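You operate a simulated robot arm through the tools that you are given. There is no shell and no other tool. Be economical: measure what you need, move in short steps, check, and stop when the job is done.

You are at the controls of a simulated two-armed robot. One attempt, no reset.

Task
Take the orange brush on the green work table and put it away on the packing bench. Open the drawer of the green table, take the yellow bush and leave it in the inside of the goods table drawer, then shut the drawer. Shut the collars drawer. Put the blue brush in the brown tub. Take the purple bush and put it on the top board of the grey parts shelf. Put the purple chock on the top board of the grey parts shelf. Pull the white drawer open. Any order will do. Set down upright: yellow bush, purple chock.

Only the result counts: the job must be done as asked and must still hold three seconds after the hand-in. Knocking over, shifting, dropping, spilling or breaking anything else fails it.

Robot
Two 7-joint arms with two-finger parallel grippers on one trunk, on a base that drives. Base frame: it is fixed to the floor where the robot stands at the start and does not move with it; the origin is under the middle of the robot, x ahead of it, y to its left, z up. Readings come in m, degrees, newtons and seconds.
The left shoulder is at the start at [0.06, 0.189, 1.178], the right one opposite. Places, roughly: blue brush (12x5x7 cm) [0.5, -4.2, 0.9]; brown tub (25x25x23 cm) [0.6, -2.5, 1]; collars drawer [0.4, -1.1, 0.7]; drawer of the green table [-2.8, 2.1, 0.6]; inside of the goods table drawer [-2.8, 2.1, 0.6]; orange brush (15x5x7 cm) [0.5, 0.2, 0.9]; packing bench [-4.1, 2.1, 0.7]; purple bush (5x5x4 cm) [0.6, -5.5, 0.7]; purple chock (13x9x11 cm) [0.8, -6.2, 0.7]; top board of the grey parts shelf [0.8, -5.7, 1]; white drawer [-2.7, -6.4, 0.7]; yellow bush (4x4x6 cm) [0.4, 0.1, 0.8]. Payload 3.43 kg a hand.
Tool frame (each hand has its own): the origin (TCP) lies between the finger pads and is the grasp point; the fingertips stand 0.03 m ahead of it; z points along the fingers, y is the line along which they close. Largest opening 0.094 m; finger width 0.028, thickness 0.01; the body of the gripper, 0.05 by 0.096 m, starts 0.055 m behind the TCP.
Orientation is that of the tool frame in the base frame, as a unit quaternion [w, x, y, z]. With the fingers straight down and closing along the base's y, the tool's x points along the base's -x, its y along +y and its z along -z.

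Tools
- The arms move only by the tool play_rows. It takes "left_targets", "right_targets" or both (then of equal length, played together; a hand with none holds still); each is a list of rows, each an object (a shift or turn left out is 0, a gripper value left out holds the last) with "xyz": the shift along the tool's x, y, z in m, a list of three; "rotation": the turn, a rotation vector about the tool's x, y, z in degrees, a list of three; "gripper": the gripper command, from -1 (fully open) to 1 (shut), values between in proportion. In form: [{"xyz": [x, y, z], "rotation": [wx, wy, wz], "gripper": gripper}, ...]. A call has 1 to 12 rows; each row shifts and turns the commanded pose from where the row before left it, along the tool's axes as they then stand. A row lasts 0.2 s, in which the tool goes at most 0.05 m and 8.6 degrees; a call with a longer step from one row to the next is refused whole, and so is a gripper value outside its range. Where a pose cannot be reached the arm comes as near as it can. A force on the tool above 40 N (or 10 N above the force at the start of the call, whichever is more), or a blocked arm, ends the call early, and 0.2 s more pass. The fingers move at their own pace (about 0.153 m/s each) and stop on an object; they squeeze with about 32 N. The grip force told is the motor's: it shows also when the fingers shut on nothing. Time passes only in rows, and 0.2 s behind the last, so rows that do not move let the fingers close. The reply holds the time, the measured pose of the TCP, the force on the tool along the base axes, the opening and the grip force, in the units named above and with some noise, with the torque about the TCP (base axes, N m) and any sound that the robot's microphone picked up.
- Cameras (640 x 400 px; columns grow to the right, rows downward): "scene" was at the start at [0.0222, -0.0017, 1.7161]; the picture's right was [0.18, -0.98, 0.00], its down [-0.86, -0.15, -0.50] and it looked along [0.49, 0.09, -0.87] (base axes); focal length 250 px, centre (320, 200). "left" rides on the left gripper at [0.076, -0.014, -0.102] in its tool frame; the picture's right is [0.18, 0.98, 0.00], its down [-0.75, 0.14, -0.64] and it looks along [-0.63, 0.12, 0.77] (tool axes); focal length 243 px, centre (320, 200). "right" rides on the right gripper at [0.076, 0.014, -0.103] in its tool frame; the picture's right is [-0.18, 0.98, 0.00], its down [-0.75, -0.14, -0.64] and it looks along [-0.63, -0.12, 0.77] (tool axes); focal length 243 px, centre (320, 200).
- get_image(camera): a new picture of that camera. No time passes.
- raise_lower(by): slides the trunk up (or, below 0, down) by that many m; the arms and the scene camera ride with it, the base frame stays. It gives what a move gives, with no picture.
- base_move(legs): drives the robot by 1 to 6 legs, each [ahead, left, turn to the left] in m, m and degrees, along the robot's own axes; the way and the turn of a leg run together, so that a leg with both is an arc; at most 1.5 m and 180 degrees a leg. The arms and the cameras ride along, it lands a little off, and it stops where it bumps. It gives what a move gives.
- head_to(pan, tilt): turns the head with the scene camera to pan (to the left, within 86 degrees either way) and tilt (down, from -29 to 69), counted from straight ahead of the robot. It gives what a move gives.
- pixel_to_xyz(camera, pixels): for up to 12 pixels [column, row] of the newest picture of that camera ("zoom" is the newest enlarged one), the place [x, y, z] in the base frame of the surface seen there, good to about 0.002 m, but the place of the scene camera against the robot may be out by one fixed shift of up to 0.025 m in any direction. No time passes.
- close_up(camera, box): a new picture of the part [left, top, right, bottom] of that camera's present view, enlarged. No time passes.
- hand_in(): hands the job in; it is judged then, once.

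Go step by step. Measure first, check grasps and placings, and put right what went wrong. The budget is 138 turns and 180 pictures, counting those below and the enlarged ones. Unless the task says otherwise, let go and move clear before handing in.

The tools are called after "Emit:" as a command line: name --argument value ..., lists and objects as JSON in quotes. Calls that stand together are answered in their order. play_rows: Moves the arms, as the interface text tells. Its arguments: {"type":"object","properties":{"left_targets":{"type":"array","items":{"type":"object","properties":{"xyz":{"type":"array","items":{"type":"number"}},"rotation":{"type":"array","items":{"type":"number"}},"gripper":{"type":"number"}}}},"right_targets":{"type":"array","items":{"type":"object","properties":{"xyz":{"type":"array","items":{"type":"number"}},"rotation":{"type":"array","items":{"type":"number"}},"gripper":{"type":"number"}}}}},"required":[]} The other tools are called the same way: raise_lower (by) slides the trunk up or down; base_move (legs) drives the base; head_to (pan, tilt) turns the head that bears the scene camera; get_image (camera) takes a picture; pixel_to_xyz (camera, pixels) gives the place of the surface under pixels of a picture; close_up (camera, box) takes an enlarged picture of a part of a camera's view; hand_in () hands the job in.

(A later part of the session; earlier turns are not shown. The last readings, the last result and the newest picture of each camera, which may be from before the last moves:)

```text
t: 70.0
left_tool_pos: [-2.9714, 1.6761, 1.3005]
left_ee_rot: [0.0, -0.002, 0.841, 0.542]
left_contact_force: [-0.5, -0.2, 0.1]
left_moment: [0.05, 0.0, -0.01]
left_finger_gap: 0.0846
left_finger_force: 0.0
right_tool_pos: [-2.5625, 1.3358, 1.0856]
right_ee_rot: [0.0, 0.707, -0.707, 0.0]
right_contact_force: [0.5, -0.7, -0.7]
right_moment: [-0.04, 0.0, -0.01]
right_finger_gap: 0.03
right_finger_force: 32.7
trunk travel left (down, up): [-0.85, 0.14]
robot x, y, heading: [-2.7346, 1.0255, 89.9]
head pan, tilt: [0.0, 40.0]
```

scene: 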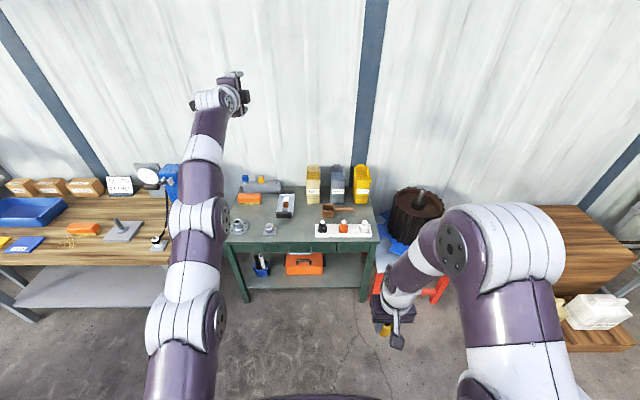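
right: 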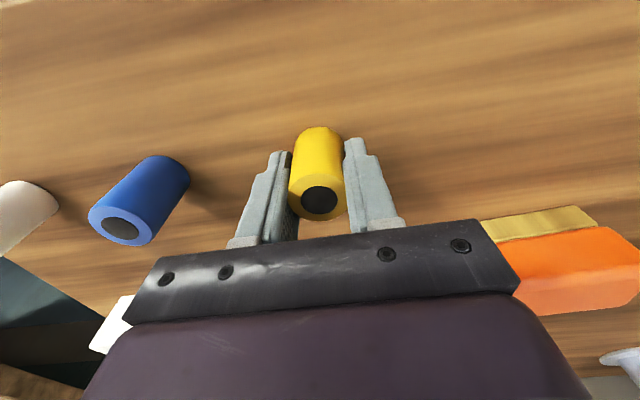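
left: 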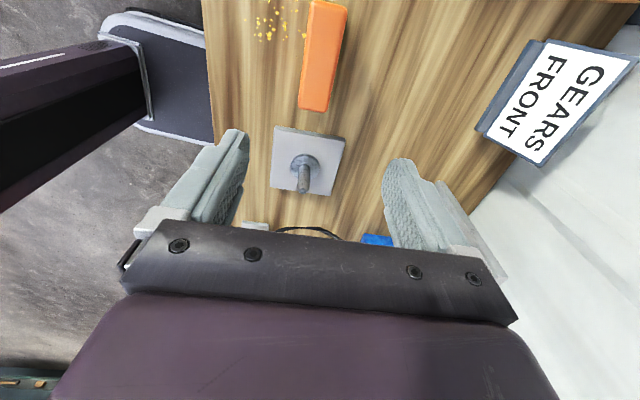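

The hand is reachable at 65° pitch, TCP (-2.971, 1.676, 1.30). I'll lower the trunk to bring it to handle height while still clear of the table.

Emit:
raise_lower --by -0.4

Emit:
raise_lower --by -0.275

Emit:
base_move --legs '[[0, -0.128, 0]]'

Emit:
play_rows --left_targets '[{"gripper": 0.0}, {}]'

Emit:
get_image --camera "scene"

Emit:
get_image --camera "left"

```text
t: 73.9
left_tool_pos: [-2.9701, 1.6767, 0.9008]
left_ee_rot: [0.0, -0.002, 0.841, 0.542]
left_contact_force: [-0.5, -0.4, -0.3]
left_moment: [0.04, -0.02, 0.02]
left_finger_gap: 0.0847
left_finger_force: 0.1
right_tool_pos: [-2.563, 1.3376, 0.6851]
right_ee_rot: [-0.001, -0.707, 0.707, -0.001]
right_contact_force: [-0.4, -0.6, -0.7]
right_moment: [0.01, -0.01, 0.0]
right_finger_gap: 0.0301
right_finger_force: 32.1
trunk travel left (down, up): [-0.45, 0.54]
robot x, y, heading: [-2.7374, 1.0237, 90.0]
head pan, tilt: [0.0, 40.0]
```

```text
t: 76.7
left_tool_pos: [-2.9713, 1.6763, 0.6253]
left_ee_rot: [-0.001, -0.002, 0.841, 0.541]
left_contact_force: [-0.1, -0.5, 0.0]
left_moment: [0.02, 0.03, 0.02]
left_finger_gap: 0.0846
left_finger_force: 0.0
right_tool_pos: [-2.563, 1.337, 0.411]
right_ee_rot: [0.0, -0.707, 0.707, 0.0]
right_contact_force: [0.1, 0.4, -0.3]
right_moment: [-0.02, 0.05, -0.01]
right_finger_gap: 0.03
right_finger_force: 32.3
trunk travel left (down, up): [-0.175, 0.815]
robot x, y, heading: [-2.739, 1.0247, 89.9]
head pan, tilt: [0.0, 40.0]
```

```text
t: 77.9
left_tool_pos: [-2.8424, 1.6761, 0.6255]
left_ee_rot: [0.0, 0.0, 0.841, 0.541]
left_contact_force: [0.8, -0.2, 0.0]
left_moment: [-0.03, 0.03, 0.01]
left_finger_gap: 0.0848
left_finger_force: 0.2
right_tool_pos: [-2.4351, 1.3359, 0.409]
right_ee_rot: [-0.001, -0.706, 0.708, 0.0]
right_contact_force: [0.1, 0.1, 0.1]
right_moment: [0.0, 0.01, 0.05]
right_finger_gap: 0.03
right_finger_force: 31.9
trunk travel left (down, up): [-0.175, 0.815]
robot x, y, heading: [-2.6075, 1.0244, 89.7]
head pan, tilt: [0.0, 40.0]
```

```text
t: 78.5
left_tool_pos: [-2.8413, 1.6767, 0.6255]
left_ee_rot: [0.0, 0.0, 0.84, 0.542]
left_contact_force: [-1.1, -0.5, 0.5]
left_moment: [0.02, -0.01, 0.0]
left_finger_gap: 0.047
left_finger_force: 0.1
right_tool_pos: [-2.4358, 1.3371, 0.4102]
right_ee_rot: [0.0, -0.706, 0.709, 0.0]
right_contact_force: [0.5, 0.2, -0.4]
right_moment: [0.02, 0.03, 0.07]
right_finger_gap: 0.0298
right_finger_force: 31.8
trunk travel left (down, up): [-0.175, 0.815]
robot x, y, heading: [-2.6074, 1.0214, 89.9]
head pan, tilt: [0.0, 40.0]
```

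```text
149 pictures are left
```

scene: 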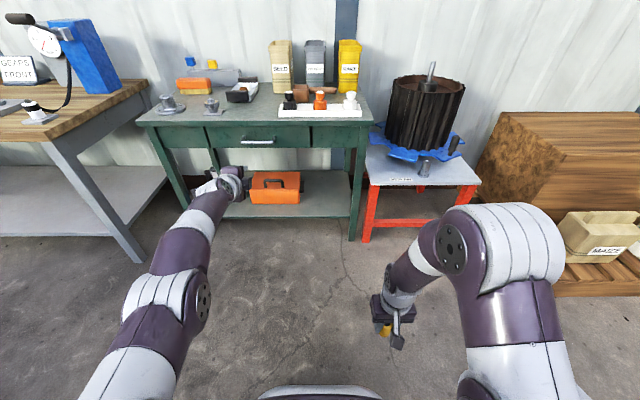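

```text
148 pictures are left
```

left: 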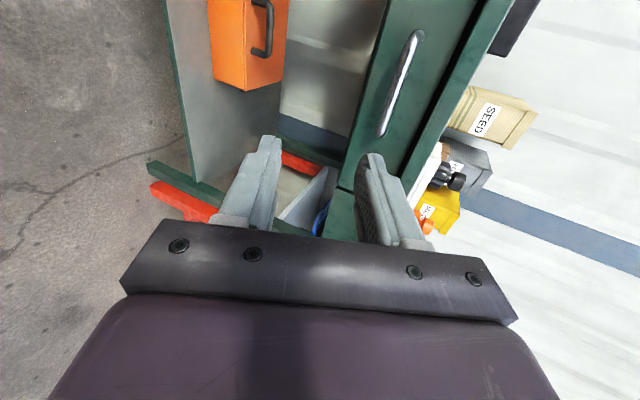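

Lowering worked. I'll measure the handle with the left camera, bar (384,130)–(415,35).

Emit:
pixel_to_xyz --camera "left" --pixels '[[400, 84], [392, 105], [408, 60], [396, 90], [405, 90], [450, 100], [440, 90], [425, 100], [370, 120]]'

Emit:
pixel_to_xyz --camera "scene" --pixels '[[243, 142], [257, 142], [271, 142], [257, 120], [257, 131]]'

```text
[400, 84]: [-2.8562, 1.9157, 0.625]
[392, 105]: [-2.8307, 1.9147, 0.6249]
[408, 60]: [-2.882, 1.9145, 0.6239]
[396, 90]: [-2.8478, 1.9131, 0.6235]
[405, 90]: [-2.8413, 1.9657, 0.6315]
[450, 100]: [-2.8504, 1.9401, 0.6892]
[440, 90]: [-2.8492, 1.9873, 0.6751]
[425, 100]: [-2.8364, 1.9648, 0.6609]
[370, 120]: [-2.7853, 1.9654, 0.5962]
```

```text
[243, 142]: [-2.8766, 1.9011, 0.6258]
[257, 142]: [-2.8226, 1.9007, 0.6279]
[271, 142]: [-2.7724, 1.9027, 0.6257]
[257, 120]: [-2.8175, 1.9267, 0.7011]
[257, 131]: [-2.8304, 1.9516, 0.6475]
```

The left camera puts the bar at (-2.845, 1.917, 0.624), so the scene shift is fixed in world axes: true = scene + (-0.017, +0.017, -0.004). I'll drive ahead 0.2 and check.

Emit:
base_move --legs '[[0.2, 0, 0]]'

Emit:
get_image --camera "left"

Emit:
get_image --camera "scene"

```text
t: 80.1
left_tool_pos: [-2.8407, 1.8757, 0.6263]
left_ee_rot: [0.0, -0.001, 0.84, 0.542]
left_contact_force: [-0.3, 0.5, 0.2]
left_moment: [0.0, 0.0, -0.02]
left_finger_gap: 0.0469
left_finger_force: 0.1
right_tool_pos: [-2.4358, 1.5351, 0.4103]
right_ee_rot: [0.0, -0.706, 0.708, 0.0]
right_contact_force: [0.2, -1.0, -0.2]
right_moment: [0.0, 0.01, 0.0]
right_finger_gap: 0.0299
right_finger_force: 32.0
trunk travel left (down, up): [-0.175, 0.815]
robot x, y, heading: [-2.6048, 1.2215, 89.8]
head pan, tilt: [0.0, 40.0]
```

```text
147 pictures are left
```

left: 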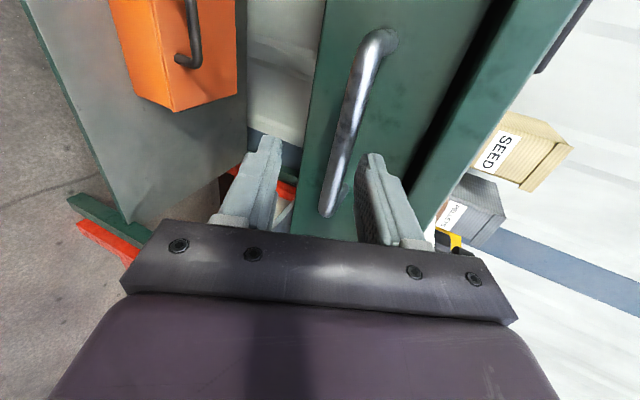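

```text
146 pictures are left
```

scene: 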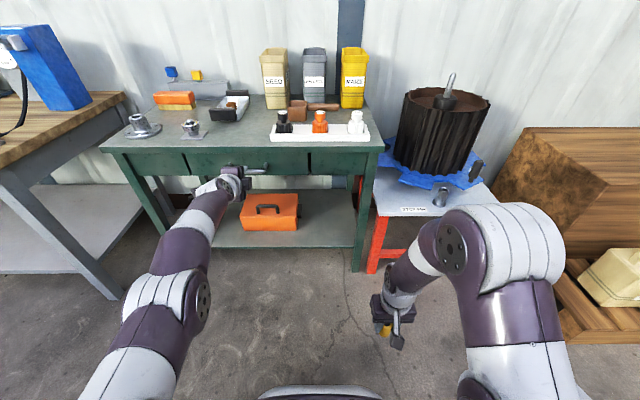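

The bar sits between the fingers. I'll advance 0.035 and close.

Emit:
base_move --legs '[[0.036, 0, 0]]'

Emit:
play_rows --left_targets '[{"gripper": 0.5}, {"gripper": 1}, {"gripper": 1}, {"gripper": 1}]'

Emit:
get_image --camera "left"

```text
t: 81.0
left_tool_pos: [-2.8414, 1.9123, 0.6256]
left_ee_rot: [0.0, 0.0, 0.841, 0.542]
left_contact_force: [-0.2, 0.0, 0.3]
left_moment: [0.01, 0.0, 0.01]
left_finger_gap: 0.0473
left_finger_force: 0.1
right_tool_pos: [-2.4349, 1.5714, 0.4105]
right_ee_rot: [0.0, -0.706, 0.708, 0.0]
right_contact_force: [-0.5, 0.8, -0.2]
right_moment: [0.02, 0.01, -0.01]
right_finger_gap: 0.0301
right_finger_force: 31.5
trunk travel left (down, up): [-0.175, 0.815]
robot x, y, heading: [-2.6039, 1.2568, 89.9]
head pan, tilt: [0.0, 40.0]
```

```text
t: 82.0
left_tool_pos: [-2.8409, 1.911, 0.6257]
left_ee_rot: [0.001, -0.001, 0.841, 0.541]
left_contact_force: [1.5, -3.6, -3.3]
left_moment: [-0.05, 0.04, -0.14]
left_finger_gap: 0.0136
left_finger_force: 45.1
right_tool_pos: [-2.4348, 1.5714, 0.4092]
right_ee_rot: [0.0, -0.706, 0.708, 0.0]
right_contact_force: [0.5, 0.0, -0.7]
right_moment: [0.03, -0.03, 0.02]
right_finger_gap: 0.0302
right_finger_force: 32.3
trunk travel left (down, up): [-0.175, 0.815]
robot x, y, heading: [-2.6053, 1.2589, 89.9]
head pan, tilt: [0.0, 40.0]
```

```text
145 pictures are left
```

left: 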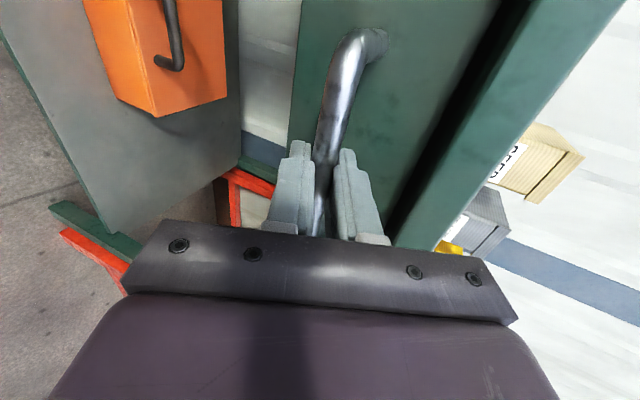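

The handle is gripped with a 0.0136 gap. I'll pull the drawer open by backing up.

Emit:
base_move --legs '[[-0.22, 0, 0]]'

Emit:
get_image --camera "left"

Emit:
get_image --camera "scene"

```text
t: 83.7
left_tool_pos: [-2.8407, 1.6915, 0.6258]
left_ee_rot: [0.0, -0.001, 0.841, 0.54]
left_contact_force: [32.4, 1.2, -7.2]
left_moment: [-0.03, -0.44, -0.61]
left_finger_gap: 0.0137
left_finger_force: 45.4
right_tool_pos: [-2.4356, 1.35, 0.4099]
right_ee_rot: [0.002, 0.707, -0.707, 0.0]
right_contact_force: [-0.2, 0.7, -0.3]
right_moment: [0.01, 0.0, -0.01]
right_finger_gap: 0.0299
right_finger_force: 32.1
trunk travel left (down, up): [-0.175, 0.815]
robot x, y, heading: [-2.6025, 1.0353, 89.9]
head pan, tilt: [0.0, 40.0]
```

```text
144 pictures are left
```

left: 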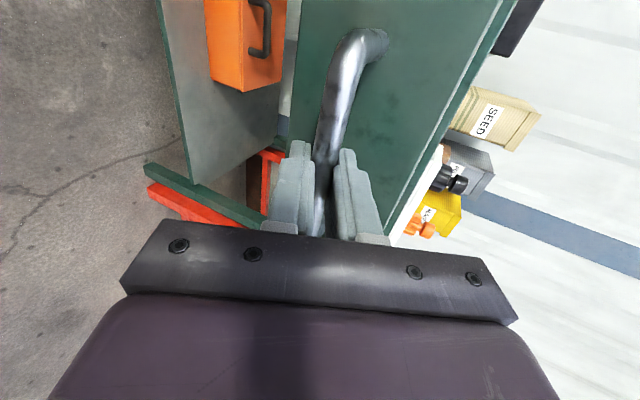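

```text
143 pictures are left
```

scene: 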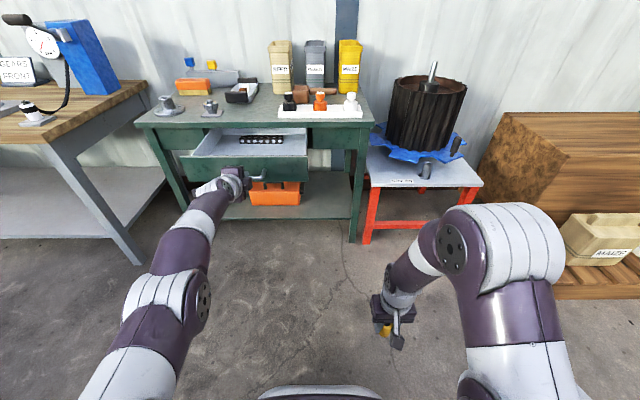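

The drawer is open by 0.22. I'll release the handle, back off and raise the trunk.

Emit:
play_rows --left_targets '[{"gripper": 0.0}, {}, {}]'

Emit:
base_move --legs '[[-0.12, 0, 0]]'

Emit:
raise_lower --by 0.6

Emit:
get_image --camera "scene"

Emit:
close_up --camera "scene" --box '[180, 160, 340, 260]'

```text
t: 84.5
left_tool_pos: [-2.8422, 1.69, 0.625]
left_ee_rot: [0.0, -0.001, 0.841, 0.541]
left_contact_force: [0.3, -0.2, -0.1]
left_moment: [0.0, 0.0, 0.0]
left_finger_gap: 0.0468
left_finger_force: 0.2
right_tool_pos: [-2.436, 1.3497, 0.4101]
right_ee_rot: [0.0, -0.707, 0.707, 0.001]
right_contact_force: [-0.7, 0.0, -1.2]
right_moment: [-0.04, 0.0, -0.01]
right_finger_gap: 0.0298
right_finger_force: 32.1
trunk travel left (down, up): [-0.175, 0.815]
robot x, y, heading: [-2.6075, 1.0387, 90.2]
head pan, tilt: [0.0, 40.0]
```

```text
t: 85.7
left_tool_pos: [-2.8431, 1.5673, 0.6252]
left_ee_rot: [0.0, -0.001, 0.841, 0.541]
left_contact_force: [-0.5, 1.3, 0.8]
left_moment: [0.01, -0.03, -0.01]
left_finger_gap: 0.0471
left_finger_force: 0.0
right_tool_pos: [-2.435, 1.228, 0.4105]
right_ee_rot: [0.0, -0.707, 0.707, 0.0]
right_contact_force: [0.1, 1.1, -0.3]
right_moment: [0.0, 0.02, 0.04]
right_finger_gap: 0.03
right_finger_force: 32.3
trunk travel left (down, up): [-0.175, 0.815]
robot x, y, heading: [-2.6091, 0.9162, 90.0]
head pan, tilt: [0.0, 40.0]
```

```text
refused: 0.6 is not a number from -0.4 to 0.4
```

```text
142 pictures are left
```

scene: 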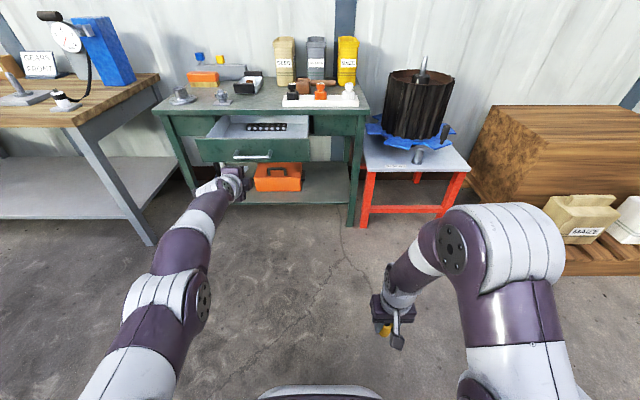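

```text
4.00 times, centred on (260, 210) of scene
```

zoom: 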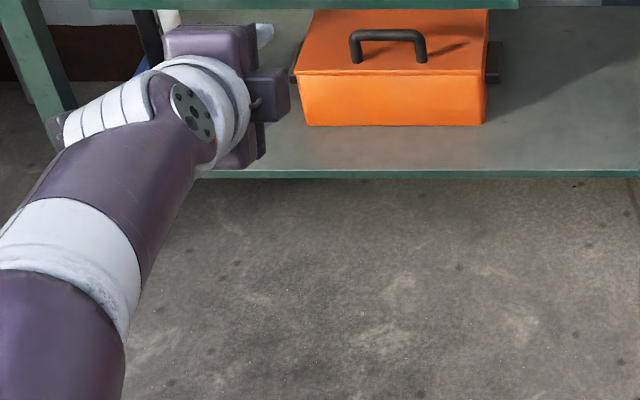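

I'll raise in two steps, then shift left and ahead so the right hand is near the drawer.

Emit:
raise_lower --by 0.4

Emit:
raise_lower --by 0.2

Emit:
base_move --legs '[[0, 0.405, 0], [0.4, 0, 0]]'

Emit:
head_to --pan -5 --tilt 55

Emit:
get_image --camera "scene"

Emit:
get_image --camera "right"

```text
t: 89.5
left_tool_pos: [-2.8425, 1.567, 1.0251]
left_ee_rot: [0.0, -0.001, 0.841, 0.541]
left_contact_force: [0.1, 1.9, 0.2]
left_moment: [0.02, -0.02, 0.03]
left_finger_gap: 0.047
left_finger_force: 0.1
right_tool_pos: [-2.4359, 1.2275, 0.8101]
right_ee_rot: [0.0, -0.707, 0.707, 0.0]
right_contact_force: [-0.1, -0.3, 0.2]
right_moment: [0.01, -0.02, -0.01]
right_finger_gap: 0.03
right_finger_force: 32.0
trunk travel left (down, up): [-0.575, 0.415]
robot x, y, heading: [-2.609, 0.9153, 90.0]
head pan, tilt: [0.0, 40.0]
```

```text
t: 91.7
left_tool_pos: [-2.8419, 1.5676, 1.2255]
left_ee_rot: [0.0, 0.0, 0.841, 0.541]
left_contact_force: [0.0, -1.0, 0.7]
left_moment: [0.0, -0.03, -0.03]
left_finger_gap: 0.0471
left_finger_force: 0.1
right_tool_pos: [-2.4368, 1.2286, 1.0097]
right_ee_rot: [0.0, -0.707, 0.707, 0.0]
right_contact_force: [0.2, -0.1, -0.4]
right_moment: [-0.01, 0.03, -0.03]
right_finger_gap: 0.0299
right_finger_force: 31.5
trunk travel left (down, up): [-0.775, 0.215]
robot x, y, heading: [-2.6049, 0.9179, 90.2]
head pan, tilt: [0.0, 40.0]
```

```text
t: 96.4
left_tool_pos: [-3.2497, 1.9805, 1.2256]
left_ee_rot: [0.002, 0.003, 0.841, 0.541]
left_contact_force: [-0.1, 0.5, 0.3]
left_moment: [-0.03, -0.01, -0.03]
left_finger_gap: 0.0469
left_finger_force: 0.1
right_tool_pos: [-2.8454, 1.6372, 1.0107]
right_ee_rot: [0.0, -0.704, 0.711, -0.001]
right_contact_force: [0.4, -1.2, -0.5]
right_moment: [-0.03, -0.01, -0.03]
right_finger_gap: 0.03
right_finger_force: 32.1
trunk travel left (down, up): [-0.775, 0.215]
robot x, y, heading: [-3.0216, 1.3268, 89.3]
head pan, tilt: [0.0, 40.0]
```

```text
t: 97.2
left_tool_pos: [-3.2502, 1.9792, 1.2239]
left_ee_rot: [0.002, 0.002, 0.841, 0.54]
left_contact_force: [-0.2, -0.5, 0.9]
left_moment: [-0.01, 0.0, 0.01]
left_finger_gap: 0.0469
left_finger_force: 0.1
right_tool_pos: [-2.8461, 1.6371, 1.0104]
right_ee_rot: [0.0, -0.704, 0.71, 0.0]
right_contact_force: [-0.6, -0.7, 0.1]
right_moment: [-0.02, 0.02, 0.0]
right_finger_gap: 0.0299
right_finger_force: 31.8
trunk travel left (down, up): [-0.775, 0.215]
robot x, y, heading: [-3.0211, 1.3239, 89.6]
head pan, tilt: [-5.0, 55.0]
```

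```text
140 pictures are left
```

scene: 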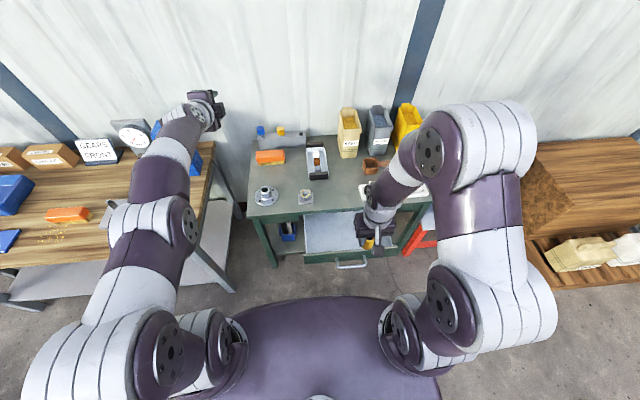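

```text
139 pictures are left
```

right: 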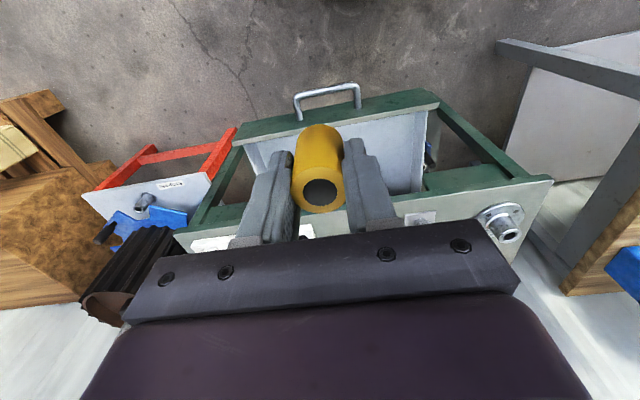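

The drawer is open under the hand. I'll measure its floor and rim with the right camera.

Emit:
pixel_to_xyz --camera "right" --pixels '[[280, 122], [400, 106], [400, 150], [390, 175], [270, 145], [410, 190], [428, 150], [440, 185], [330, 92], [470, 195], [250, 150]]'

Emit:
close_up --camera "scene" --box '[240, 180, 400, 280]'

```text
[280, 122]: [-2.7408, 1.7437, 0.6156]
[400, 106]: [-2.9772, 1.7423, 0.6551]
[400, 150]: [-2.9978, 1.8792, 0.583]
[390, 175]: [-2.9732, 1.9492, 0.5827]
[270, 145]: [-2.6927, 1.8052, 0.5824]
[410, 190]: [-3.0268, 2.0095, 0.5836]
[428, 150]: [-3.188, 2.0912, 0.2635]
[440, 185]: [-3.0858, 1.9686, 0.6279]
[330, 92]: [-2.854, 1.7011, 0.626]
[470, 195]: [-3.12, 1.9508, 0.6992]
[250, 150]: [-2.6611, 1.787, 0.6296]
```

```text
4.00 times, centred on (320, 230) of scene
```

zoom: 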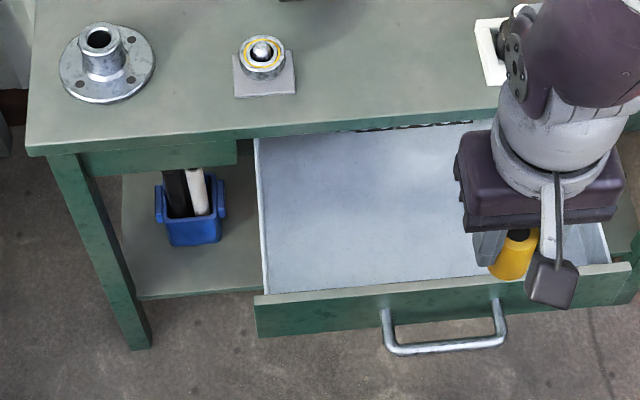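

The drawer floor is at z 0.583 and the front rim at 0.655, y≈1.75. I'll move to (-2.84, 1.83) and descend partway.

Emit:
play_rows --right_targets '[{"xyz": [-0.048, -0.001, 0]}, {"xyz": [-0.048, -0.001, 0]}, {"xyz": [-0.048, -0.001, 0]}, {"xyz": [-0.048, -0.001, 0]}, {"xyz": [0, 0, 0.042]}, {"xyz": [0, 0, 0.042]}, {"xyz": [0, 0, 0.042]}, {"xyz": [0, 0, 0.042]}, {"xyz": [0, 0, 0.042]}, {"xyz": [0, 0, 0.042]}, {"xyz": [0, 0, 0.042]}, {"xyz": [0, 0, 0.042]}]'

Emit:
get_image --camera "right"

Emit:
get_image --camera "scene"

```text
t: 99.8
left_tool_pos: [-3.2488, 1.9806, 1.2243]
left_ee_rot: [0.002, 0.003, 0.842, 0.54]
left_contact_force: [-0.8, -0.2, 0.5]
left_moment: [0.01, 0.01, 0.02]
left_finger_gap: 0.047
left_finger_force: 0.1
right_tool_pos: [-2.8398, 1.8283, 0.6735]
right_ee_rot: [-0.001, -0.704, 0.71, 0.0]
right_contact_force: [0.0, -0.2, -0.5]
right_moment: [0.04, -0.01, 0.02]
right_finger_gap: 0.03
right_finger_force: 31.6
trunk travel left (down, up): [-0.775, 0.215]
robot x, y, heading: [-3.0195, 1.3249, 89.5]
head pan, tilt: [-5.0, 55.0]
```

```text
137 pictures are left
```

right: 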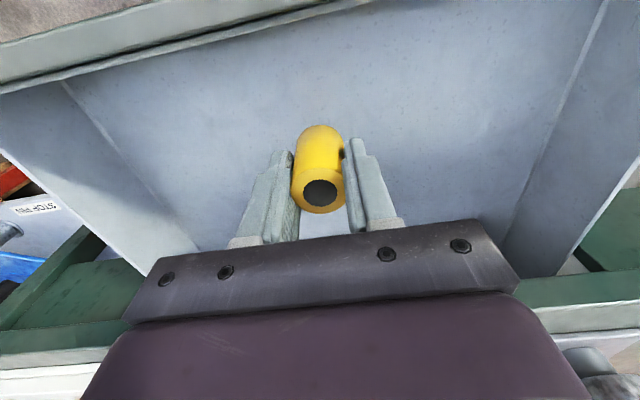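

```text
136 pictures are left
```

scene: 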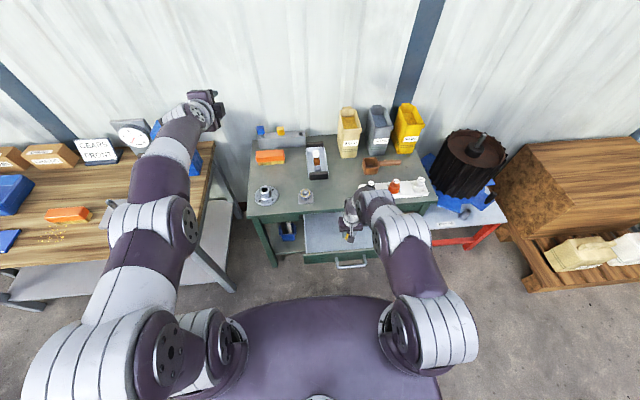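

It's clear inside the drawer. I'll lower to the floor, release and lift.

Emit:
play_rows --right_targets '[{"xyz": [0, 0, 0.022]}, {"xyz": [0, 0, 0.02]}, {"xyz": [0, 0, 0.002]}, {"xyz": [0, 0, 0.001]}, {}]'

Emit:
get_image --camera "right"

```text
t: 101.0
left_tool_pos: [-3.2497, 1.9784, 1.2246]
left_ee_rot: [0.003, 0.003, 0.841, 0.541]
left_contact_force: [0.1, 0.7, -0.7]
left_moment: [0.02, -0.01, 0.02]
left_finger_gap: 0.047
left_finger_force: 0.1
right_tool_pos: [-2.8407, 1.8285, 0.6325]
right_ee_rot: [0.001, -0.704, 0.71, 0.001]
right_contact_force: [2.0, 1.3, 10.1]
right_moment: [0.01, -0.04, 0.04]
right_finger_gap: 0.0298
right_finger_force: 32.2
trunk travel left (down, up): [-0.775, 0.215]
robot x, y, heading: [-3.0195, 1.327, 89.6]
head pan, tilt: [-5.0, 55.0]
```

```text
135 pictures are left
```

right: 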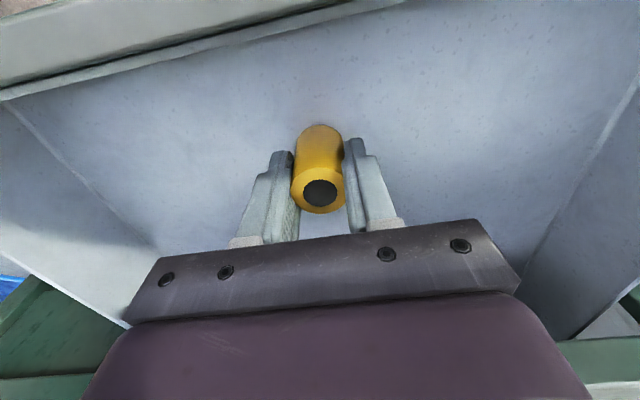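

It touched the floor with 10 N upward force. Releasing and lifting.

Emit:
play_rows --right_targets '[{"gripper": 0.1}, {"gripper": -0.3}, {"gripper": -0.6}, {}, {"xyz": [0, 0, -0.03]}, {"xyz": [0, 0, -0.045]}, {"xyz": [0, 0, -0.045]}, {"xyz": [0, 0, -0.045]}, {"xyz": [0, 0, -0.045]}, {"xyz": [0, 0, -0.045]}, {"xyz": [0, 0, -0.045]}]'

Emit:
get_image --camera "right"

```text
t: 103.4
left_tool_pos: [-3.2504, 1.9786, 1.2259]
left_ee_rot: [0.002, 0.003, 0.841, 0.541]
left_contact_force: [-0.4, 0.8, -0.2]
left_moment: [0.03, -0.02, -0.02]
left_finger_gap: 0.0467
left_finger_force: 0.1
right_tool_pos: [-2.8404, 1.8247, 0.9311]
right_ee_rot: [-0.001, -0.703, 0.711, 0.0]
right_contact_force: [0.4, -0.8, -0.2]
right_moment: [0.02, 0.01, 0.01]
right_finger_gap: 0.0749
right_finger_force: 0.1
trunk travel left (down, up): [-0.775, 0.215]
robot x, y, heading: [-3.0211, 1.3226, 89.5]
head pan, tilt: [-5.0, 55.0]
```

```text
134 pictures are left
```

right: 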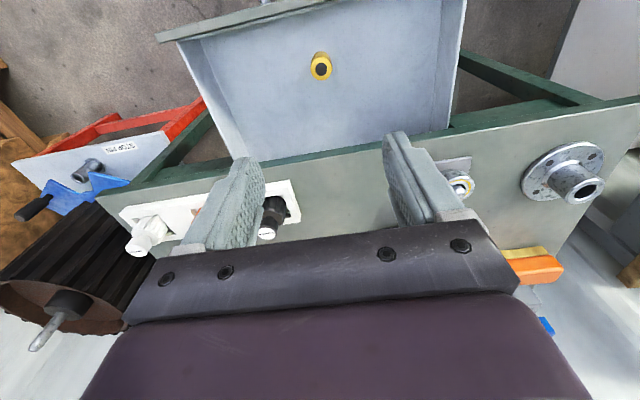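

The bush stands upright in the drawer. I'll retract the right hand, return to the handle-grip position and lower the trunk.

Emit:
play_rows --right_targets '[{"xyz": [0, 0, -0.04]}, {"xyz": [0.048, 0, -0.01]}, {"xyz": [0.048, 0, -0.01]}, {"xyz": [0.048, 0, 0]}, {"xyz": [0.048, 0, 0]}]'

Emit:
base_move --legs '[[-0.41, 0, 0.4], [0, -0.41, 0]]'

Emit:
raise_lower --by -0.3

Emit:
raise_lower --by -0.3

Emit:
get_image --camera "left"

```text
t: 104.6
left_tool_pos: [-3.2506, 1.9779, 1.2261]
left_ee_rot: [0.002, 0.003, 0.84, 0.542]
left_contact_force: [-0.3, 0.0, 0.4]
left_moment: [-0.02, 0.01, -0.02]
left_finger_gap: 0.0472
left_finger_force: 0.0
right_tool_pos: [-2.8423, 1.6338, 0.9884]
right_ee_rot: [0.0, -0.705, 0.709, 0.0]
right_contact_force: [-0.3, -0.3, -0.5]
right_moment: [0.04, 0.05, -0.02]
right_finger_gap: 0.0753
right_finger_force: 0.0
trunk travel left (down, up): [-0.775, 0.215]
robot x, y, heading: [-3.0222, 1.3251, 89.5]
head pan, tilt: [-5.0, 55.0]
```

```text
t: 109.2
left_tool_pos: [-2.8504, 1.5672, 1.2245]
left_ee_rot: [0.001, 0.001, 0.841, 0.541]
left_contact_force: [0.2, 0.1, 0.4]
left_moment: [0.0, -0.05, -0.02]
left_finger_gap: 0.0468
left_finger_force: 0.1
right_tool_pos: [-2.4404, 1.2241, 0.9884]
right_ee_rot: [0.001, -0.705, 0.709, 0.0]
right_contact_force: [0.3, 0.0, 0.7]
right_moment: [0.02, 0.01, 0.0]
right_finger_gap: 0.0751
right_finger_force: 0.1
trunk travel left (down, up): [-0.775, 0.215]
robot x, y, heading: [-2.6184, 0.9102, 89.8]
head pan, tilt: [-5.0, 55.0]
```

```text
t: 112.2
left_tool_pos: [-2.8489, 1.5666, 0.9251]
left_ee_rot: [0.002, 0.001, 0.841, 0.542]
left_contact_force: [0.0, -0.2, 0.6]
left_moment: [-0.01, 0.0, -0.03]
left_finger_gap: 0.0472
left_finger_force: 0.1
right_tool_pos: [-2.4403, 1.224, 0.6871]
right_ee_rot: [-0.001, -0.706, 0.708, 0.0]
right_contact_force: [-0.2, -0.5, 0.5]
right_moment: [0.01, -0.02, 0.01]
right_finger_gap: 0.075
right_finger_force: 0.2
trunk travel left (down, up): [-0.475, 0.515]
robot x, y, heading: [-2.6163, 0.9154, 89.7]
head pan, tilt: [-5.0, 55.0]
```

```text
t: 115.2
left_tool_pos: [-2.8489, 1.5669, 0.6245]
left_ee_rot: [0.002, 0.001, 0.842, 0.54]
left_contact_force: [-0.4, 1.0, 0.3]
left_moment: [0.02, 0.0, -0.04]
left_finger_gap: 0.0471
left_finger_force: 0.1
right_tool_pos: [-2.4399, 1.2241, 0.3892]
right_ee_rot: [0.0, -0.705, 0.709, 0.0]
right_contact_force: [-0.6, 0.3, 0.5]
right_moment: [0.02, -0.01, 0.0]
right_finger_gap: 0.0754
right_finger_force: 0.0
trunk travel left (down, up): [-0.175, 0.815]
robot x, y, heading: [-2.6175, 0.9092, 89.7]
head pan, tilt: [-5.0, 55.0]
```

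```text
133 pictures are left
```

left: 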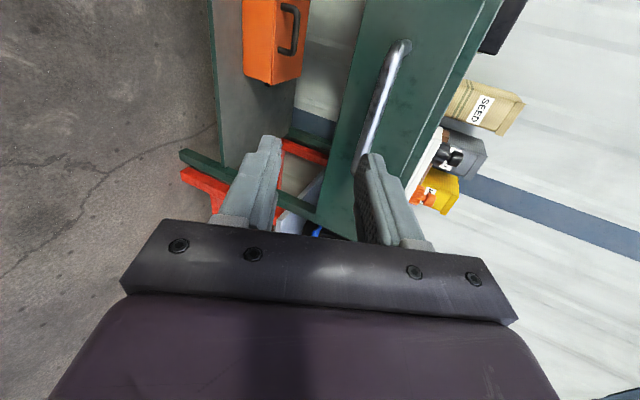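

Same alignment as before. I'll drive up to the handle and grip it.

Emit:
base_move --legs '[[0.125, 0, 0]]'

Emit:
play_rows --left_targets '[{"gripper": 0.5}, {"gripper": 1}, {"gripper": 1}, {"gripper": 1}]'

Emit:
get_image --camera "left"

```text
t: 116.5
left_tool_pos: [-2.8471, 1.691, 0.6243]
left_ee_rot: [0.002, 0.001, 0.841, 0.541]
left_contact_force: [0.7, 0.4, 0.3]
left_moment: [0.01, 0.01, -0.03]
left_finger_gap: 0.047
left_finger_force: 0.0
right_tool_pos: [-2.4397, 1.3487, 0.3871]
right_ee_rot: [0.0, -0.706, 0.708, -0.001]
right_contact_force: [-0.1, -0.1, -0.3]
right_moment: [-0.04, 0.0, 0.03]
right_finger_gap: 0.0752
right_finger_force: 0.1
trunk travel left (down, up): [-0.175, 0.815]
robot x, y, heading: [-2.6165, 1.0378, 89.8]
head pan, tilt: [-5.0, 55.0]
```

```text
t: 117.5
left_tool_pos: [-2.8483, 1.69, 0.6247]
left_ee_rot: [0.002, 0.001, 0.841, 0.542]
left_contact_force: [0.2, -0.9, 0.8]
left_moment: [-0.01, -0.06, -0.11]
left_finger_gap: 0.0138
left_finger_force: 44.4
right_tool_pos: [-2.4413, 1.3477, 0.3882]
right_ee_rot: [0.0, -0.705, 0.709, 0.0]
right_contact_force: [0.1, 0.0, 0.4]
right_moment: [0.01, -0.01, 0.04]
right_finger_gap: 0.0751
right_finger_force: 0.0
trunk travel left (down, up): [-0.175, 0.815]
robot x, y, heading: [-2.6191, 1.0364, 89.6]
head pan, tilt: [-5.0, 55.0]
```

```text
132 pictures are left
```

left: 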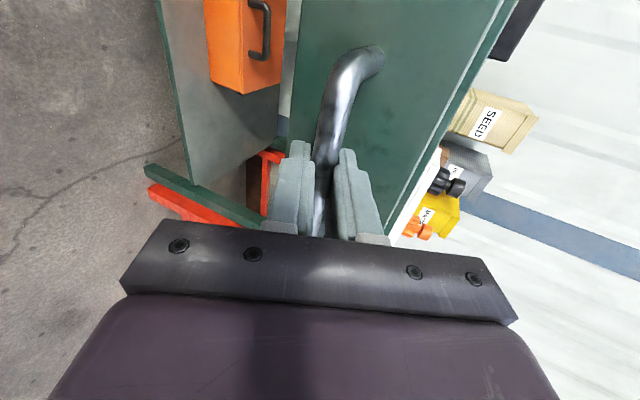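

Gripped. I'll push it shut in short legs.

Emit:
base_move --legs '[[0.11, 0, 0], [0.095, 0, 0]]'

Emit:
base_move --legs '[[0.018, 0, 0]]'

Emit:
get_image --camera "left"

Emit:
get_image --camera "scene"

```text
t: 119.4
left_tool_pos: [-2.8485, 1.8958, 0.625]
left_ee_rot: [0.002, 0.001, 0.841, 0.541]
left_contact_force: [-11.3, -1.0, 1.5]
left_moment: [-0.02, 0.54, 0.88]
left_finger_gap: 0.0137
left_finger_force: 44.8
right_tool_pos: [-2.439, 1.5519, 0.3879]
right_ee_rot: [0.001, -0.706, 0.709, -0.001]
right_contact_force: [-0.1, -0.8, -0.4]
right_moment: [0.01, 0.05, -0.01]
right_finger_gap: 0.0751
right_finger_force: 0.1
trunk travel left (down, up): [-0.175, 0.815]
robot x, y, heading: [-2.6168, 1.2438, 89.9]
head pan, tilt: [-5.0, 55.0]
```

```text
t: 120.2
left_tool_pos: [-2.8493, 1.9128, 0.625]
left_ee_rot: [0.002, 0.0, 0.841, 0.541]
left_contact_force: [-1.3, -23.6, -2.9]
left_moment: [-0.06, 0.17, 0.14]
left_finger_gap: 0.0137
left_finger_force: 44.8
right_tool_pos: [-2.4411, 1.572, 0.388]
right_ee_rot: [0.001, -0.705, 0.709, 0.0]
right_contact_force: [0.3, 0.0, 0.4]
right_moment: [-0.02, 0.0, 0.0]
right_finger_gap: 0.0753
right_finger_force: 0.0
trunk travel left (down, up): [-0.175, 0.815]
robot x, y, heading: [-2.6157, 1.2648, 89.7]
head pan, tilt: [-5.0, 55.0]
```

```text
131 pictures are left
```

left: 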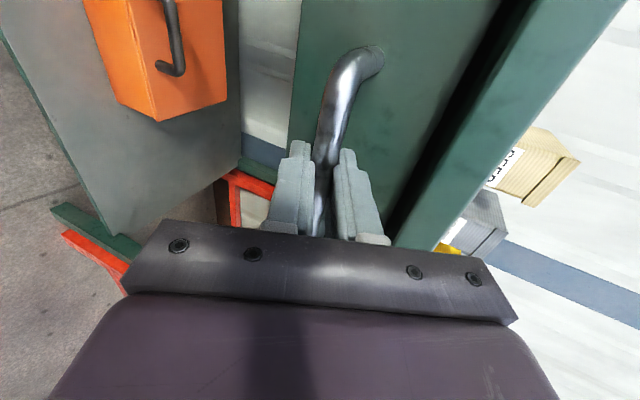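

```text
130 pictures are left
```

scene: 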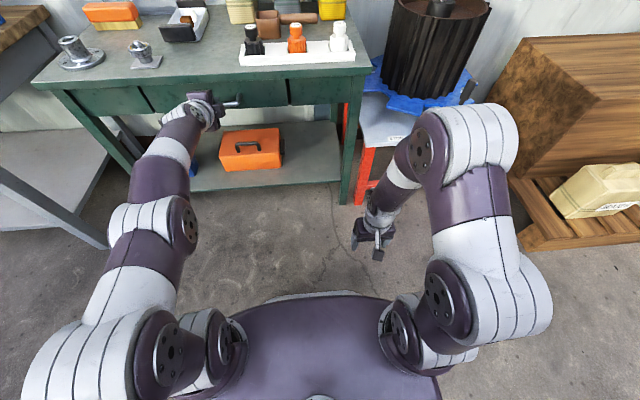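

The drawer is shut, with -23.6 N of end-stop contact. I'll release, back away, raise the trunk, and head to the collars drawer by going east first.

Emit:
play_rows --left_targets '[{"gripper": 0.0}, {}, {}]'

Emit:
base_move --legs '[[-0.5, 0, 0]]'

Emit:
raise_lower --by 0.4

Emit:
base_move --legs '[[0, 0, -90]]'

Emit:
head_to --pan -20 --tilt 25

Emit:
get_image --camera "scene"

```text
t: 121.0
left_tool_pos: [-2.8496, 1.9126, 0.6235]
left_ee_rot: [0.001, 0.001, 0.842, 0.54]
left_contact_force: [-0.7, -0.1, 0.3]
left_moment: [0.0, -0.01, -0.01]
left_finger_gap: 0.0471
left_finger_force: 0.1
right_tool_pos: [-2.4391, 1.5711, 0.3879]
right_ee_rot: [0.0, -0.706, 0.708, -0.001]
right_contact_force: [0.2, 0.2, -0.1]
right_moment: [0.03, -0.01, 0.0]
right_finger_gap: 0.075
right_finger_force: 0.1
trunk travel left (down, up): [-0.175, 0.815]
robot x, y, heading: [-2.6138, 1.2606, 89.8]
head pan, tilt: [-5.0, 55.0]
```

```text
t: 123.9
left_tool_pos: [-2.8572, 1.421, 0.6234]
left_ee_rot: [-0.003, -0.007, 0.842, 0.54]
left_contact_force: [0.0, -0.3, 1.2]
left_moment: [0.0, 0.0, 0.01]
left_finger_gap: 0.0467
left_finger_force: 0.0
right_tool_pos: [-2.4418, 1.0871, 0.3878]
right_ee_rot: [0.0, 0.712, -0.703, 0.0]
right_contact_force: [0.3, 1.1, -1.0]
right_moment: [-0.01, 0.02, 0.01]
right_finger_gap: 0.075
right_finger_force: 0.1
trunk travel left (down, up): [-0.175, 0.815]
robot x, y, heading: [-2.6151, 0.772, 90.8]
head pan, tilt: [-5.0, 55.0]
```

```text
t: 127.7
left_tool_pos: [-2.8575, 1.4216, 1.0232]
left_ee_rot: [-0.003, -0.007, 0.842, 0.539]
left_contact_force: [-0.1, 0.6, 0.5]
left_moment: [0.01, -0.01, -0.01]
left_finger_gap: 0.0469
left_finger_force: 0.0
right_tool_pos: [-2.4418, 1.0854, 0.7876]
right_ee_rot: [-0.001, 0.711, -0.703, 0.0]
right_contact_force: [-0.2, 0.2, -1.0]
right_moment: [-0.04, -0.04, 0.01]
right_finger_gap: 0.0752
right_finger_force: 0.0
trunk travel left (down, up): [-0.575, 0.415]
robot x, y, heading: [-2.6138, 0.7747, 90.8]
head pan, tilt: [-5.0, 55.0]
```

```text
t: 132.0
left_tool_pos: [-1.9537, 0.9942, 1.0231]
left_ee_rot: [0.386, 0.601, 0.59, 0.378]
left_contact_force: [0.4, 0.4, 0.0]
left_moment: [-0.02, 0.02, 0.0]
left_finger_gap: 0.0469
left_finger_force: 0.1
right_tool_pos: [-2.3045, 0.5904, 0.788]
right_ee_rot: [0.0, 0.011, 1.0, 0.0]
right_contact_force: [0.1, 0.1, 0.7]
right_moment: [0.03, -0.04, 0.0]
right_finger_gap: 0.0752
right_finger_force: 0.1
trunk travel left (down, up): [-0.575, 0.415]
robot x, y, heading: [-2.6116, 0.7721, -1.4]
head pan, tilt: [-5.0, 55.0]
```

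```text
t: 133.0
left_tool_pos: [-1.9548, 0.9938, 1.0241]
left_ee_rot: [0.386, 0.601, 0.59, 0.377]
left_contact_force: [0.4, -0.5, -0.1]
left_moment: [0.02, 0.0, 0.01]
left_finger_gap: 0.047
left_finger_force: 0.1
right_tool_pos: [-2.3045, 0.59, 0.7879]
right_ee_rot: [-0.001, 0.011, 1.0, 0.001]
right_contact_force: [-0.4, 0.3, 1.3]
right_moment: [-0.03, -0.01, 0.01]
right_finger_gap: 0.0751
right_finger_force: 0.1
trunk travel left (down, up): [-0.575, 0.415]
robot x, y, heading: [-2.614, 0.7708, -1.2]
head pan, tilt: [-20.0, 25.0]
```

```text
129 pictures are left
```

scene: 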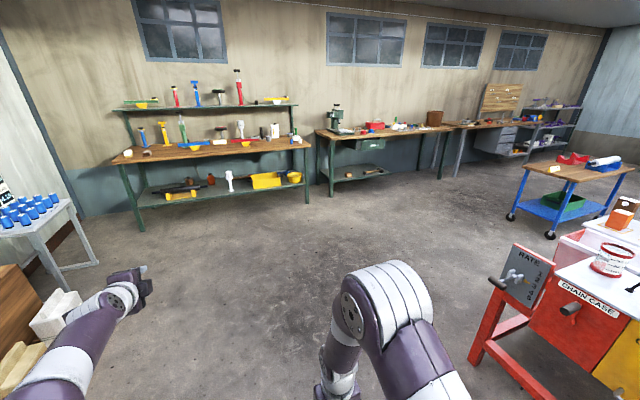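

The floor ahead is open. I'll measure the drawer and the wagon.

Emit:
close_up --camera "scene" --box '[300, 90, 520, 228]'

Emit:
pixel_to_xyz --camera "scene" --pixels '[[372, 145], [360, 150], [385, 148], [515, 212], [550, 232], [505, 255], [545, 165], [450, 125]]'

```text
2.90 times, centred on (410, 159) of scene
```

zoom: 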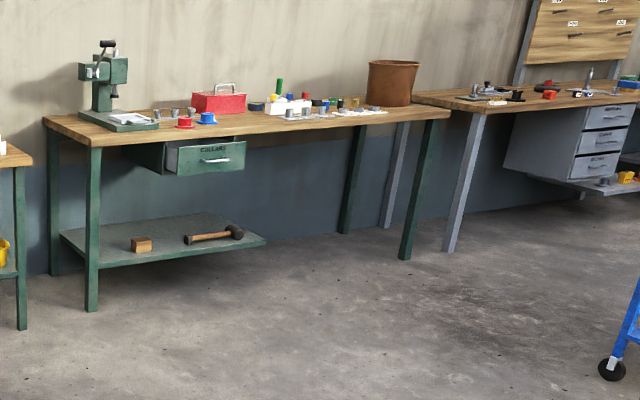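

```text
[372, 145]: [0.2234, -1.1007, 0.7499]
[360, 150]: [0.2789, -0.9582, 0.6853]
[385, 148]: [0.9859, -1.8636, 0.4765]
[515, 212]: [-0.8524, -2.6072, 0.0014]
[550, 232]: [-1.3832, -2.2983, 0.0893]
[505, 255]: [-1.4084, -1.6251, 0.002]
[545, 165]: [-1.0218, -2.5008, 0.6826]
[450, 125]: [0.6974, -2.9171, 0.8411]
```

The collars drawer front is near (0.22, -1.1). I'll drive to (-0.75, -1.3) facing +x.

Emit:
base_move --legs '[[1.5, 0, 1.3], [0.36, 0, 0], [0, -1.5, 0], [0, -0.57, 0]]'

Emit:
head_to --pan 10 --tilt 30

Emit:
get_image --camera "scene"

Emit:
close_up --camera "scene" --box '[230, 100, 450, 238]'

```text
t: 151.9
left_tool_pos: [-0.1583, -1.0915, 1.0238]
left_ee_rot: [0.39, 0.608, 0.583, 0.372]
left_contact_force: [-0.6, -0.3, -0.4]
left_moment: [0.02, 0.02, -0.02]
left_finger_gap: 0.0468
left_finger_force: 0.2
right_tool_pos: [-0.5167, -1.4887, 0.7874]
right_ee_rot: [0.0, 0.022, 1.0, 0.0]
right_contact_force: [0.1, 0.2, 0.0]
right_moment: [0.05, 0.04, -0.02]
right_finger_gap: 0.0751
right_finger_force: 0.0
trunk travel left (down, up): [-0.575, 0.415]
robot x, y, heading: [-0.8184, -1.3004, -2.7]
head pan, tilt: [-20.0, 25.0]
```

```text
t: 152.8
left_tool_pos: [-0.1572, -1.0925, 1.0246]
left_ee_rot: [0.389, 0.607, 0.584, 0.372]
left_contact_force: [0.4, -0.3, 0.1]
left_moment: [0.01, -0.01, -0.04]
left_finger_gap: 0.0471
left_finger_force: 0.1
right_tool_pos: [-0.5148, -1.4881, 0.7886]
right_ee_rot: [0.0, 0.022, 1.0, 0.0]
right_contact_force: [-0.3, -0.6, 0.3]
right_moment: [-0.01, -0.01, 0.02]
right_finger_gap: 0.0753
right_finger_force: 0.1
trunk travel left (down, up): [-0.575, 0.415]
robot x, y, heading: [-0.8189, -1.2987, -2.3]
head pan, tilt: [10.0, 30.0]
```

```text
127 pictures are left
```

scene: 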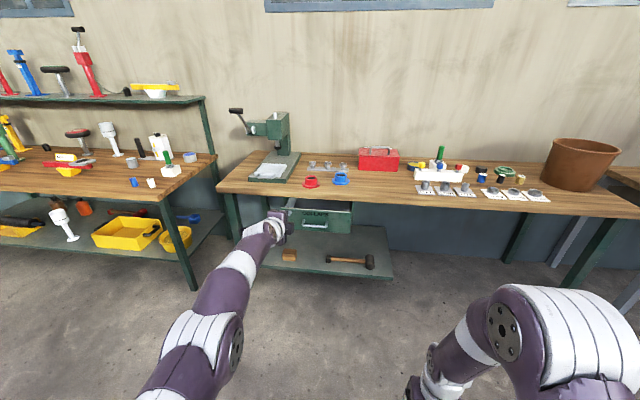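

```text
2.90 times, centred on (340, 169) of scene
```

zoom: 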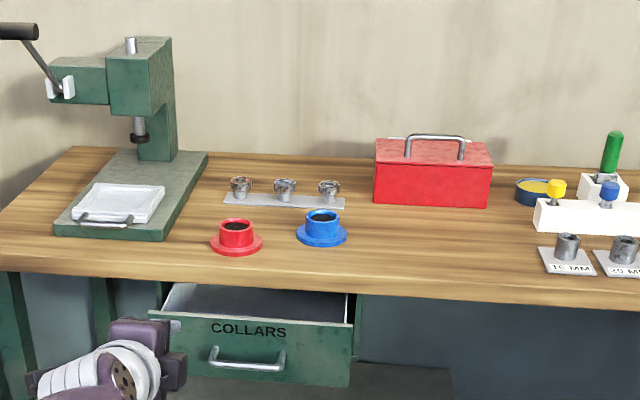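

Emit:
pixel_to_xyz --camera "zoom" --pixels '[[250, 363], [215, 356], [285, 362], [280, 325], [250, 340], [345, 330], [300, 375], [250, 274], [200, 320], [350, 285]]'

```text
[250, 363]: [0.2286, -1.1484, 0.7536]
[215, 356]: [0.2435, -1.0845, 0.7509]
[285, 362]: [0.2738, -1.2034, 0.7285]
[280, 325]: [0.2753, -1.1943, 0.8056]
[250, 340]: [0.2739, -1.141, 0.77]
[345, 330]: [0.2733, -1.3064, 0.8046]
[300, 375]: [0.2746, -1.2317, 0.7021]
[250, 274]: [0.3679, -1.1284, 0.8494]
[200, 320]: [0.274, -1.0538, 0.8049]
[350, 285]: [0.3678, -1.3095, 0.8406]
```

The handle's true centre is at (0.212, -1.127, 0.748). I'll align, lower the trunk and approach.

Emit:
raise_lower --by -0.276

Emit:
base_move --legs '[[0, 0, 2.4], [0, -0.062, 0], [0.3, 0, 0]]'

Emit:
get_image --camera "left"

```text
t: 155.6
left_tool_pos: [-0.1571, -1.0915, 0.7476]
left_ee_rot: [0.389, 0.607, 0.583, 0.374]
left_contact_force: [0.4, 0.2, 0.5]
left_moment: [0.0, 0.04, -0.01]
left_finger_gap: 0.0469
left_finger_force: 0.1
right_tool_pos: [-0.515, -1.4872, 0.5121]
right_ee_rot: [0.0, 0.022, 1.0, 0.0]
right_contact_force: [0.1, -0.1, 0.4]
right_moment: [-0.01, -0.02, -0.01]
right_finger_gap: 0.0754
right_finger_force: 0.2
trunk travel left (down, up): [-0.299, 0.691]
robot x, y, heading: [-0.8185, -1.3024, -2.9]
head pan, tilt: [10.0, 30.0]
```

```text
t: 158.6
left_tool_pos: [0.1302, -1.1282, 0.7475]
left_ee_rot: [0.381, 0.595, 0.596, 0.381]
left_contact_force: [-0.8, 0.6, -0.6]
left_moment: [-0.02, 0.01, 0.02]
left_finger_gap: 0.0472
left_finger_force: 0.0
right_tool_pos: [-0.211, -1.5366, 0.5125]
right_ee_rot: [0.0, 0.001, 1.0, -0.001]
right_contact_force: [-0.1, 0.0, -0.4]
right_moment: [0.01, 0.0, -0.03]
right_finger_gap: 0.0751
right_finger_force: 0.0
trunk travel left (down, up): [-0.299, 0.691]
robot x, y, heading: [-0.5198, -1.3592, 0.1]
head pan, tilt: [10.0, 30.0]
```

```text
125 pictures are left
```

left: 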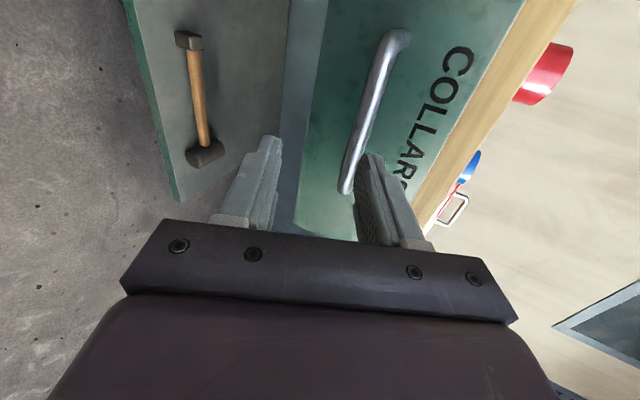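

Emit:
pixel_to_xyz --camera "left" --pixels '[[370, 95], [360, 130], [383, 55], [347, 180], [320, 150], [510, 60], [440, 40]]'

```text
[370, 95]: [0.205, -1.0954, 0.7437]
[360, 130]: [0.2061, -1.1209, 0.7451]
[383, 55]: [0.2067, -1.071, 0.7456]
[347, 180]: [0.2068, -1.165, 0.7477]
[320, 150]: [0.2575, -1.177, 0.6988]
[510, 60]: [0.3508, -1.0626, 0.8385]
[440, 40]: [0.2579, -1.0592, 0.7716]
```

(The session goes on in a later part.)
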